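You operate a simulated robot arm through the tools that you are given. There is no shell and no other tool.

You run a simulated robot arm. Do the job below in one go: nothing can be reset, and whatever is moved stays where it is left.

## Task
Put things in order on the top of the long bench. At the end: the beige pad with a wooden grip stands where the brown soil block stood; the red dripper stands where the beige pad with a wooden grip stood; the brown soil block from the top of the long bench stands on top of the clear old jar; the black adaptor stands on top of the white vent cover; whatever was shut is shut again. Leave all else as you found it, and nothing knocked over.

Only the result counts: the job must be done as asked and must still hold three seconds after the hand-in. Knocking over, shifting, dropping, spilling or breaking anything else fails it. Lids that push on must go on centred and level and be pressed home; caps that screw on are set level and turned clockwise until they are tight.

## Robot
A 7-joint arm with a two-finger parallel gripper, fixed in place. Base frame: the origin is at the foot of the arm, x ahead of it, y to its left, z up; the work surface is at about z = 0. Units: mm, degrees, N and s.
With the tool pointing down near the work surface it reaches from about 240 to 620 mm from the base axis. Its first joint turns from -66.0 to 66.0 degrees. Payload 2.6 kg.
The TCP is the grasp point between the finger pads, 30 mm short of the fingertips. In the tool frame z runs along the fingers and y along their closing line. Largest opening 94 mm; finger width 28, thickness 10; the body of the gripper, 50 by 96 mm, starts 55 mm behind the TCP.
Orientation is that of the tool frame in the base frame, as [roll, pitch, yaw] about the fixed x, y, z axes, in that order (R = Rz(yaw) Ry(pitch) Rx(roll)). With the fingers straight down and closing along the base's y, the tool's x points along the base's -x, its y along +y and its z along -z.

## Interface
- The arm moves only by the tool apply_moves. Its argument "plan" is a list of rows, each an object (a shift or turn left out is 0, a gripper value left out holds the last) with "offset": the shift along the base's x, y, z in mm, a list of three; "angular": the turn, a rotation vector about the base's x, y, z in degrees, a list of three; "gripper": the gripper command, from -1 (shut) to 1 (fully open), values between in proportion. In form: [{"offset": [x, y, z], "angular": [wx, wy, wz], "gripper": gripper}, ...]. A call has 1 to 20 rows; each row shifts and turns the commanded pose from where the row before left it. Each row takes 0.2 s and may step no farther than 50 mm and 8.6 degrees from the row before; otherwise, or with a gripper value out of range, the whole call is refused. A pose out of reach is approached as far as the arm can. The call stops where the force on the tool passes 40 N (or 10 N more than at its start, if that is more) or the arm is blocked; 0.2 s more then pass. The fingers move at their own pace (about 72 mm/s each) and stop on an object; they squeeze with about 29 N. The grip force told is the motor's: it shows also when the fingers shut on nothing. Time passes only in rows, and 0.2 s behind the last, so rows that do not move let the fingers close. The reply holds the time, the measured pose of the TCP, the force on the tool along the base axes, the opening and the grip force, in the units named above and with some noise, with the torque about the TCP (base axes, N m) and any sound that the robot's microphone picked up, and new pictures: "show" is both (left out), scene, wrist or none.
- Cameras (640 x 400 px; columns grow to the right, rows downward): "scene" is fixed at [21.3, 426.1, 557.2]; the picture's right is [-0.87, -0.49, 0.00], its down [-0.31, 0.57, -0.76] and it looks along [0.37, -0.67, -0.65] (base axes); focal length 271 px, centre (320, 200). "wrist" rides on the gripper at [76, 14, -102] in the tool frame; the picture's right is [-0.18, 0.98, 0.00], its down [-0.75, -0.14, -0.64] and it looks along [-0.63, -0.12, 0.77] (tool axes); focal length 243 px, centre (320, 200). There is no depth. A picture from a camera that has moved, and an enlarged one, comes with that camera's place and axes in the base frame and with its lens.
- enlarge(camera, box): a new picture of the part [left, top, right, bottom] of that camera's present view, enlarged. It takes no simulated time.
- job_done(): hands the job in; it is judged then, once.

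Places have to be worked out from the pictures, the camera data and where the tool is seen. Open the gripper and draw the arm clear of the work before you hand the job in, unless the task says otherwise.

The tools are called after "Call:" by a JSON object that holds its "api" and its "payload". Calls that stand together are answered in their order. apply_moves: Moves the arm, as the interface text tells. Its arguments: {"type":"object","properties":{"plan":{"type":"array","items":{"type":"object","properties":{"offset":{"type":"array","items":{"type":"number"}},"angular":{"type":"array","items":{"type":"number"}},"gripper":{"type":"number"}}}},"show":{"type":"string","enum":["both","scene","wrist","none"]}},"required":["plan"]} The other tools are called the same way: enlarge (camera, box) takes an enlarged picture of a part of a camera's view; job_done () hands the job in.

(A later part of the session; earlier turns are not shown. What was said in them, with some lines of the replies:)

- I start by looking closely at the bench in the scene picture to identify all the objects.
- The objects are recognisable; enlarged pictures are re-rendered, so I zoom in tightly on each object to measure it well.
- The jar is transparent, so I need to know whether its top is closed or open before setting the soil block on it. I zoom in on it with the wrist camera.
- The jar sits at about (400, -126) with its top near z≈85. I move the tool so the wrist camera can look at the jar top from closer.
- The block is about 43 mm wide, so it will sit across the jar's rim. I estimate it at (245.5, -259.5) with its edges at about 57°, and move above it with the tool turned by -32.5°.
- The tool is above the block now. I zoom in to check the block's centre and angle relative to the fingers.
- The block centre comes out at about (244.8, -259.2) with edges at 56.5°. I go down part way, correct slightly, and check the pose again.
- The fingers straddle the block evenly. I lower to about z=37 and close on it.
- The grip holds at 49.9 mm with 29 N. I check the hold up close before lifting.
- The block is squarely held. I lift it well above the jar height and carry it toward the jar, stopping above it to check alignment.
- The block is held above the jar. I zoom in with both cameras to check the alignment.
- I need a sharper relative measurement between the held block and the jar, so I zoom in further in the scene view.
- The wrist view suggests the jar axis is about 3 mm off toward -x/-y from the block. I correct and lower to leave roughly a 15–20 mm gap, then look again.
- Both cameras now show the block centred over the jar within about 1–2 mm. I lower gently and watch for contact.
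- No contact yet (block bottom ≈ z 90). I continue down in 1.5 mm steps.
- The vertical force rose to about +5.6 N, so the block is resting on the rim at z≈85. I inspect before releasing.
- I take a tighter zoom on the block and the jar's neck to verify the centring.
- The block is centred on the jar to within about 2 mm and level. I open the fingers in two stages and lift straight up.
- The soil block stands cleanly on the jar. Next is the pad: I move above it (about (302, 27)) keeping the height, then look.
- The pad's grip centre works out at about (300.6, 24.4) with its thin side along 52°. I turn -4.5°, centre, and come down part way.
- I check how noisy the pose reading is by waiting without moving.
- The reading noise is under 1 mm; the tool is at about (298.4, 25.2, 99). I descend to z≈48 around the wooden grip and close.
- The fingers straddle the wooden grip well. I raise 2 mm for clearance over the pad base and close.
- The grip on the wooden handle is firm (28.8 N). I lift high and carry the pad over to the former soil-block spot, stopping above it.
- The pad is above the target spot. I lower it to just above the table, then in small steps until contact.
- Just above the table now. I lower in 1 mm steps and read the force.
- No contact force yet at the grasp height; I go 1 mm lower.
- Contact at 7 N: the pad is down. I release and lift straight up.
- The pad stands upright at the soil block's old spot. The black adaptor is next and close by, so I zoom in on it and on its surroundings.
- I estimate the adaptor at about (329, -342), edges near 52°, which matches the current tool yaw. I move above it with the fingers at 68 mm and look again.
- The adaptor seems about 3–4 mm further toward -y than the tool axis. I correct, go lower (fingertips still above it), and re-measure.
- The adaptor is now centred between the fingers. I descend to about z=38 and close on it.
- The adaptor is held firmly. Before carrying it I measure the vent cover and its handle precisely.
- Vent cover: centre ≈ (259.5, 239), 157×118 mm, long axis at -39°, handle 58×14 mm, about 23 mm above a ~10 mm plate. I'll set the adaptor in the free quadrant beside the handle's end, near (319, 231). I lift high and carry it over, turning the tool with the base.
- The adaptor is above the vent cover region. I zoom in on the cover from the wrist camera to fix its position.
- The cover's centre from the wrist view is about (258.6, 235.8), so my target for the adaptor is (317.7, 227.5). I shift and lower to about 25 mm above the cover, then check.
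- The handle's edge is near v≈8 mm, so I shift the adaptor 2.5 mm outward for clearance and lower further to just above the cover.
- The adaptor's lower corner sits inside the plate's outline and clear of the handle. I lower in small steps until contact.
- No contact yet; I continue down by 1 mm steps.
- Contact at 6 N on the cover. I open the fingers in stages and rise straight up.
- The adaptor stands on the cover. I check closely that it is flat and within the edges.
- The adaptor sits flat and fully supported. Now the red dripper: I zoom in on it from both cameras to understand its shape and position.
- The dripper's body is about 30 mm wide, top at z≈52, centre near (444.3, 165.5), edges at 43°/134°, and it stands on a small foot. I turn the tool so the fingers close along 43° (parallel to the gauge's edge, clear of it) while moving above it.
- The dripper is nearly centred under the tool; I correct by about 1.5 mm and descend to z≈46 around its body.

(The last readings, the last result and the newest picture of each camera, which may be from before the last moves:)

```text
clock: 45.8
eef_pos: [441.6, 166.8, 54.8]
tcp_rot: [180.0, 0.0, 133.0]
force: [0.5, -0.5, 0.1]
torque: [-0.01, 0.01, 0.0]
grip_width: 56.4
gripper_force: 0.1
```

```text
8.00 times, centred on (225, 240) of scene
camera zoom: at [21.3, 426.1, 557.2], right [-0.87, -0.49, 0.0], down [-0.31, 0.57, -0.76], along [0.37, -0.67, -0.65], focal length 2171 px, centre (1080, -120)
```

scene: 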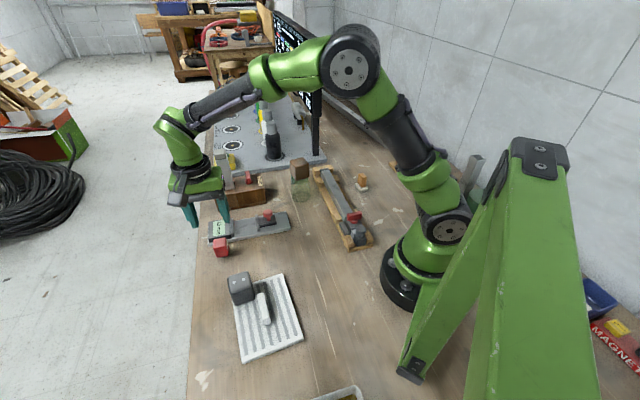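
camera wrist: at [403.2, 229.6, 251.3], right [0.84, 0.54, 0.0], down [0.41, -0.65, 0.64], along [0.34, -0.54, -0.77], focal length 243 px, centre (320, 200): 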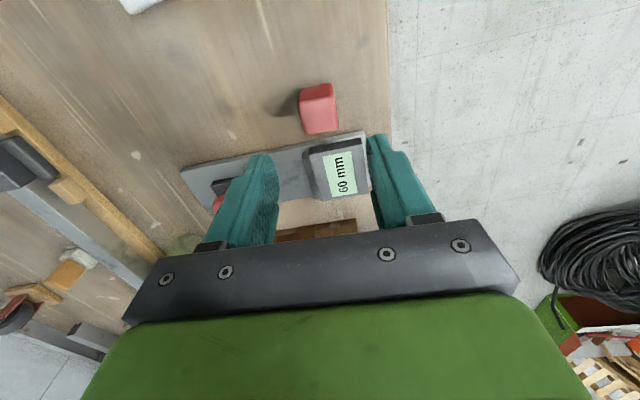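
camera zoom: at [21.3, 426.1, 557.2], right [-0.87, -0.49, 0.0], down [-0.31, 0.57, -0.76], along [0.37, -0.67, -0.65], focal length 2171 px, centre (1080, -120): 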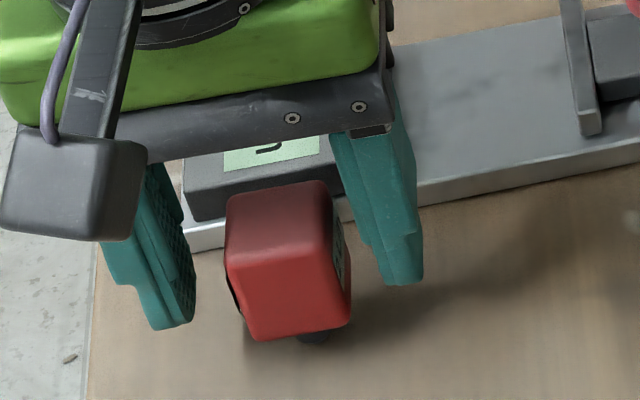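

The fingers flank the dripper evenly. I lower 8 mm more and close gently on the body.

Call:
{"api": "apply_moves", "payload": {"plan": [{"offset": [0, 0, -8]}, {}, {"gripper": -0.2}, {"gripper": -1}, {}, {}, {}], "show": "none"}}

Call:
{"api": "enlarge", "payload": {"camera": "wrist", "box": [230, 70, 410, 250]}}

Call:
{"api": "enlarge", "payload": {"camera": "scene", "box": [200, 215, 250, 265]}}

```text
clock: 47.4
eef_pos: [442.9, 167.6, 46.4]
tcp_rot: [-180.0, 0.0, 133.0]
force: [0.0, 0.1, 0.2]
torque: [0.03, 0.01, -0.03]
grip_width: 33.1
gripper_force: 29.0
```

```text
2.22 times, centred on (320, 160) of wrist
camera zoom: at [401.7, 231.9, 149.7], right [0.84, 0.54, 0.0], down [0.41, -0.65, 0.64], along [0.34, -0.54, -0.77], focal length 539 px, centre (320, 289)
```

zoom: 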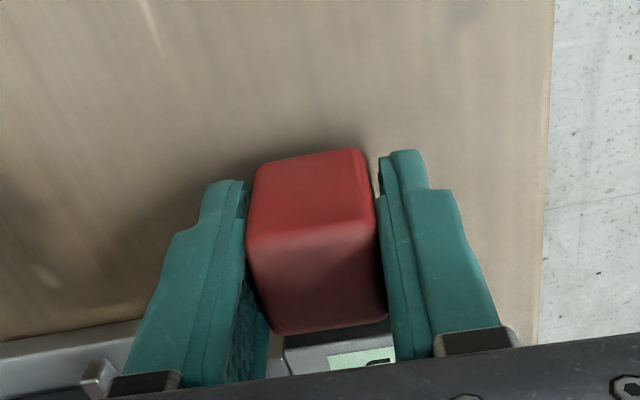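

```text
8.00 times, centred on (225, 240) of scene
camera zoom: at [21.3, 426.1, 557.2], right [-0.87, -0.49, 0.0], down [-0.31, 0.57, -0.76], along [0.37, -0.67, -0.65], focal length 2171 px, centre (1080, -120)
```

zoom: 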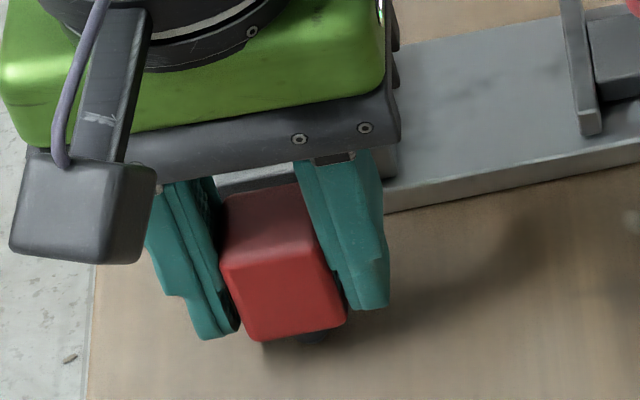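

The dripper is gripped squarely at 33 mm. I lift it and carry it to the pad's old spot.

Call:
{"api": "apply_moves", "payload": {"plan": [{"offset": [0, 0, 15]}, {"offset": [0, 0, 40]}, {"offset": [0, 0, 45]}, {"offset": [-28.8, -28.3, 0]}, {"offset": [-28.8, -28.3, 0]}, {"offset": [-28.8, -28.3, 0]}, {"offset": [-28.8, -28.2, 0]}, {"offset": [-28.8, -28.2, 0]}, {}, {}], "show": "both"}}

Call:
{"api": "enlarge", "payload": {"camera": "scene", "box": [270, 180, 330, 250]}}

```text
clock: 49.6
eef_pos: [299.4, 26.5, 147.7]
tcp_rot: [180.0, 0.0, 132.9]
force: [-0.1, -0.2, -0.1]
torque: [-0.01, 0.02, 0.01]
grip_width: 33.1
gripper_force: 29.0
camera wrist: at [258.0, 90.7, 248.2], right [0.84, 0.54, 0.0], down [0.41, -0.65, 0.64], along [0.34, -0.54, -0.77], focal length 243 px, centre (320, 200)
```

scene: 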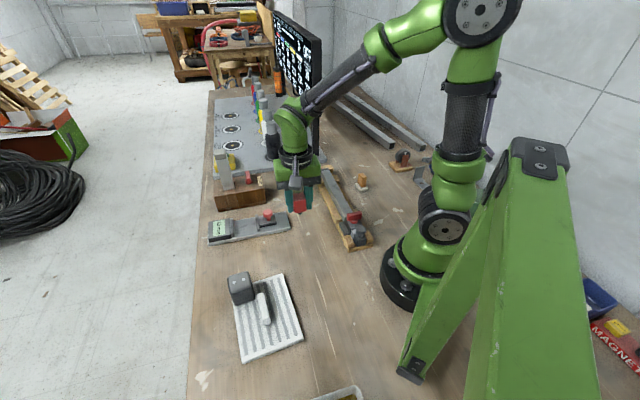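
wrist: 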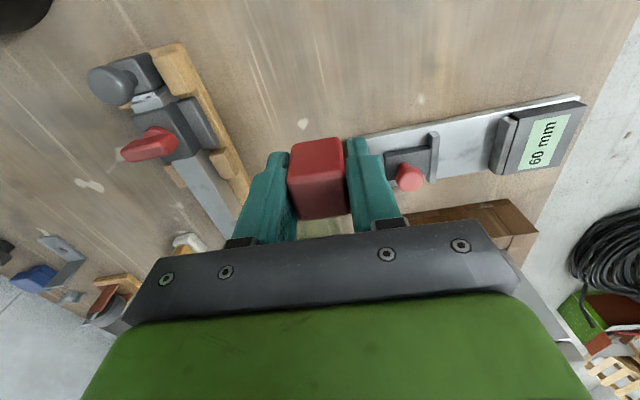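

```text
5.71 times, centred on (300, 215) of scene
camera zoom: at [21.2, 426.0, 557.2], right [-0.87, -0.49, 0.0], down [-0.31, 0.57, -0.76], along [0.37, -0.67, -0.65], focal length 1551 px, centre (434, 114)
```

zoom: 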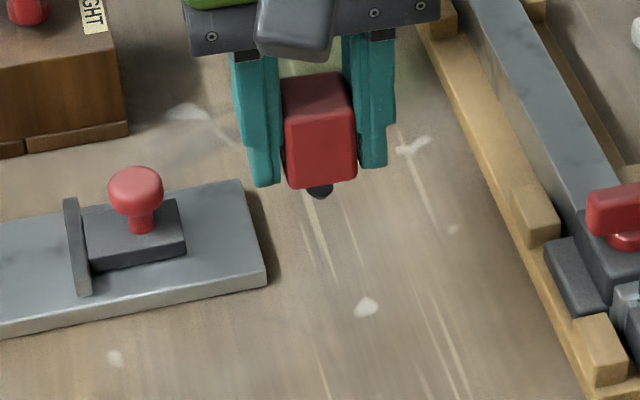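

The dripper is above the pad's old spot. I lower it to just above the surface, then step down to contact.

Call:
{"api": "apply_moves", "payload": {"plan": [{"offset": [0, 0, -40]}, {"offset": [0, 0, -40]}, {"offset": [0, 0, -16]}, {}, {}], "show": "none"}}

Call:
{"api": "enlarge", "payload": {"camera": "scene", "box": [275, 205, 325, 255]}}

Call:
{"api": "apply_moves", "payload": {"plan": [{"offset": [0, 0, -1.5]}, {"offset": [0, 0, -1]}, {"offset": [0, 0, -1]}, {}], "show": "none"}}

```text
clock: 50.8
eef_pos: [299.8, 24.0, 50.0]
tcp_rot: [-179.9, 0.0, 133.0]
force: [0.0, 0.6, 0.0]
torque: [0.01, 0.0, 0.03]
grip_width: 33.2
gripper_force: 28.8
```

```text
8.00 times, centred on (300, 230) of scene
camera zoom: at [21.3, 426.1, 557.2], right [-0.87, -0.49, 0.0], down [-0.31, 0.57, -0.76], along [0.37, -0.67, -0.65], focal length 2171 px, centre (480, -40)
```

zoom: 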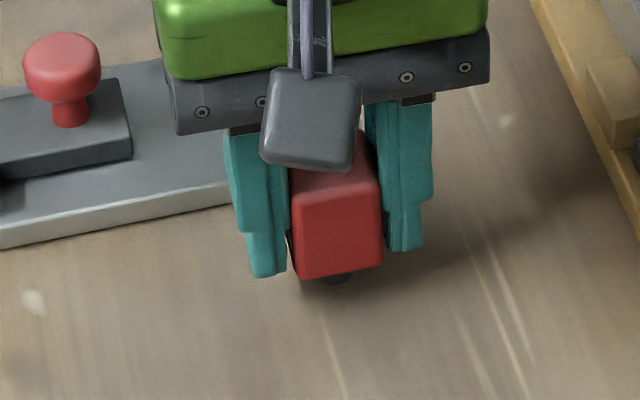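

```text
clock: 51.8
eef_pos: [299.5, 25.3, 47.0]
tcp_rot: [180.0, 0.0, 132.9]
force: [-1.7, -1.3, 10.3]
torque: [-0.09, 0.06, -0.03]
grip_width: 33.1
gripper_force: 28.8
```

Contact at about 10 N; I ease off slightly, then open gradually and rise.

Call:
{"api": "apply_moves", "payload": {"plan": [{"offset": [0, 0, 0.3]}, {"gripper": -0.22}, {"gripper": -0.1}, {"gripper": 0.2}, {}, {"offset": [0, 0, 20]}, {"offset": [0, 0, 40]}, {"offset": [0, 0, 45]}, {"offset": [0, 0, 30]}, {}], "show": "both"}}

Call:
{"api": "enlarge", "payload": {"camera": "scene", "box": [275, 205, 325, 255]}}

Call:
{"api": "enlarge", "payload": {"camera": "wrist", "box": [260, 60, 380, 180]}}

```text
clock: 54.0
eef_pos: [299.4, 24.0, 181.0]
tcp_rot: [180.0, 0.0, 132.9]
force: [0.2, 0.1, -0.6]
torque: [0.02, -0.01, -0.01]
grip_width: 56.4
gripper_force: 0.0
camera wrist: at [258.7, 88.7, 283.6], right [0.84, 0.54, 0.0], down [0.41, -0.65, 0.64], along [0.34, -0.54, -0.77], focal length 243 px, centre (320, 200)
```

scene: 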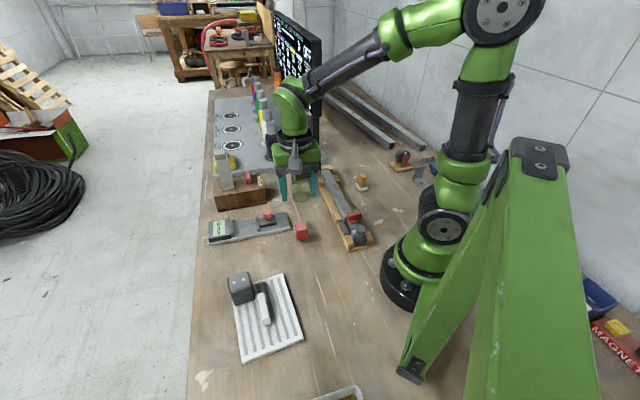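
wrist: 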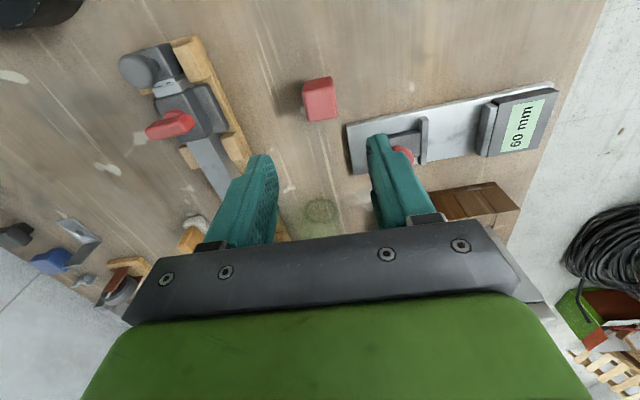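

```text
8.00 times, centred on (300, 230) of scene
camera zoom: at [21.2, 426.1, 557.2], right [-0.87, -0.49, 0.0], down [-0.31, 0.57, -0.76], along [0.37, -0.67, -0.65], focal length 2171 px, centre (480, -40)
```

zoom: 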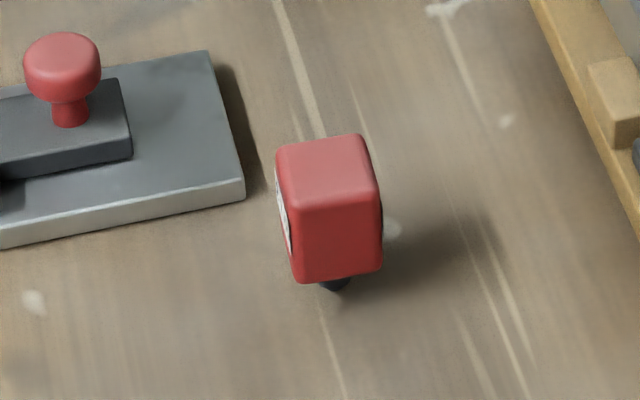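

```text
3.33 times, centred on (320, 120) of wrist
camera zoom: at [258.7, 88.7, 283.6], right [0.84, 0.54, 0.0], down [0.41, -0.65, 0.64], along [0.34, -0.54, -0.77], focal length 809 px, centre (320, 467)
```

zoom: 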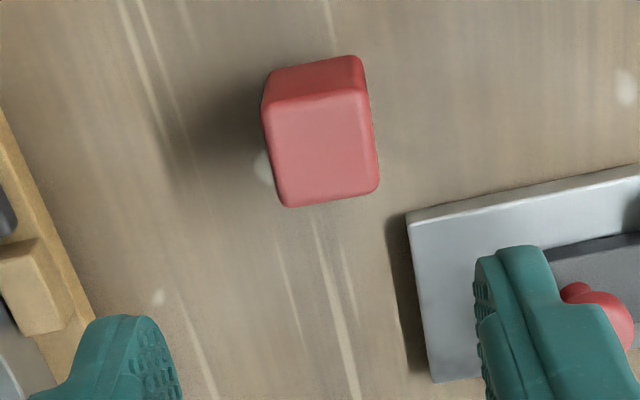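

The dripper stands upright at the pad's former spot. I open the gripper fully and raise the arm clear, then verify every object.

Call:
{"api": "apply_moves", "payload": {"plan": [{"offset": [0, 0, 45], "gripper": 1.0}, {"offset": [0, 0, 45]}, {"offset": [20, 20, 30]}, {"offset": [30, 30, 0]}, {"offset": [20, 30, 0]}, {}, {}], "show": "both"}}

Call:
{"api": "enlarge", "payload": {"camera": "scene", "box": [270, 130, 400, 250]}}

Call:
{"api": "enlarge", "payload": {"camera": "scene", "box": [190, 200, 330, 370]}}

```text
clock: 55.6
eef_pos: [368.9, 107.6, 301.6]
tcp_rot: [180.0, 0.1, 133.1]
force: [-0.3, 0.5, -0.1]
torque: [0.04, 0.02, 0.01]
grip_width: 94.0
gripper_force: 0.0
camera wrist: at [328.5, 171.6, 403.3], right [0.84, 0.54, 0.0], down [0.41, -0.65, 0.64], along [0.34, -0.54, -0.77], focal length 243 px, centre (320, 200)
```

scene: 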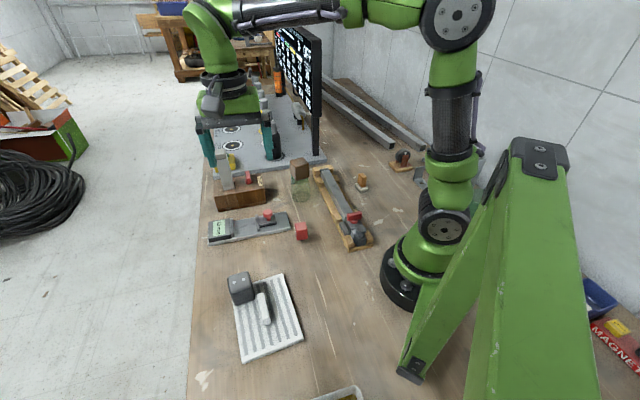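
wrist: 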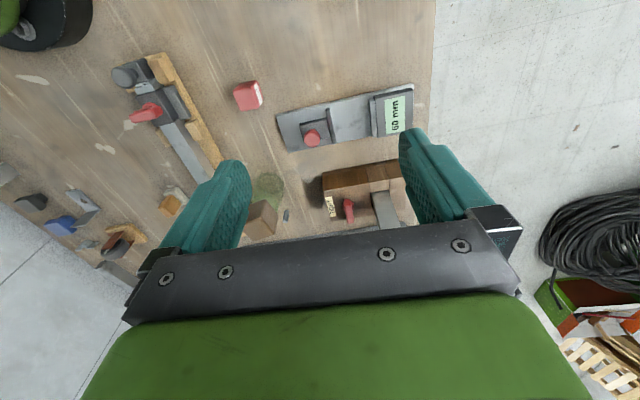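

```text
3.33 times, centred on (335, 190) of scene
camera zoom: at [21.3, 426.1, 557.2], right [-0.87, -0.49, 0.0], down [-0.31, 0.57, -0.76], along [0.37, -0.67, -0.65], focal length 905 px, centre (270, 233)
```

zoom: 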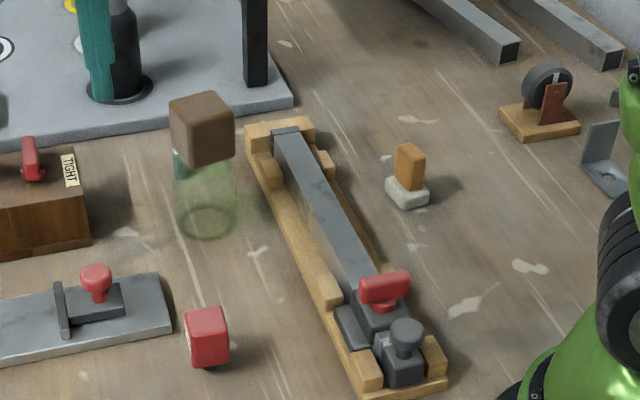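

```text
2.35 times, centred on (260, 285) of scene
camera zoom: at [21.3, 426.1, 557.2], right [-0.87, -0.49, 0.0], down [-0.31, 0.57, -0.76], along [0.37, -0.67, -0.65], focal length 639 px, centre (461, 0)
```

zoom: 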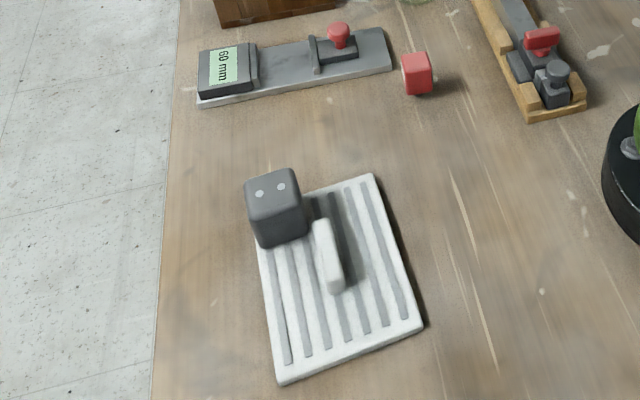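

Everything checks out: the soil block is on the jar, the pad is at the soil's old spot, the dripper is at the pad's old spot, and the adaptor is on the vent cover. The rest is undisturbed, nothing was opened, and the arm is clear with the gripper open, so I hand in.

Call:
{"api": "job_done", "payload": {}}

```text
The job is handed in.
```

I've handed in the job with all four moves made. The last camera views showed everything standing upright, but I don't know the judge's result yet.

- **Soil block:** it stands on top of the clear old jar, centred to within about 2 mm.
- **Beige pad with wooden grip:** it stands where the soil block stood.
- **Red dripper:** it stands on its foot where the pad stood.
- **Black adaptor:** it stands flat on the white vent cover, in the free corner beside the handle. The handle takes up the middle, so I couldn't centre it.

I didn't need to open anything, so there was nothing to shut again. I saw no sign that anything else had moved. The gripper is open and the arm is raised clear of the bench.
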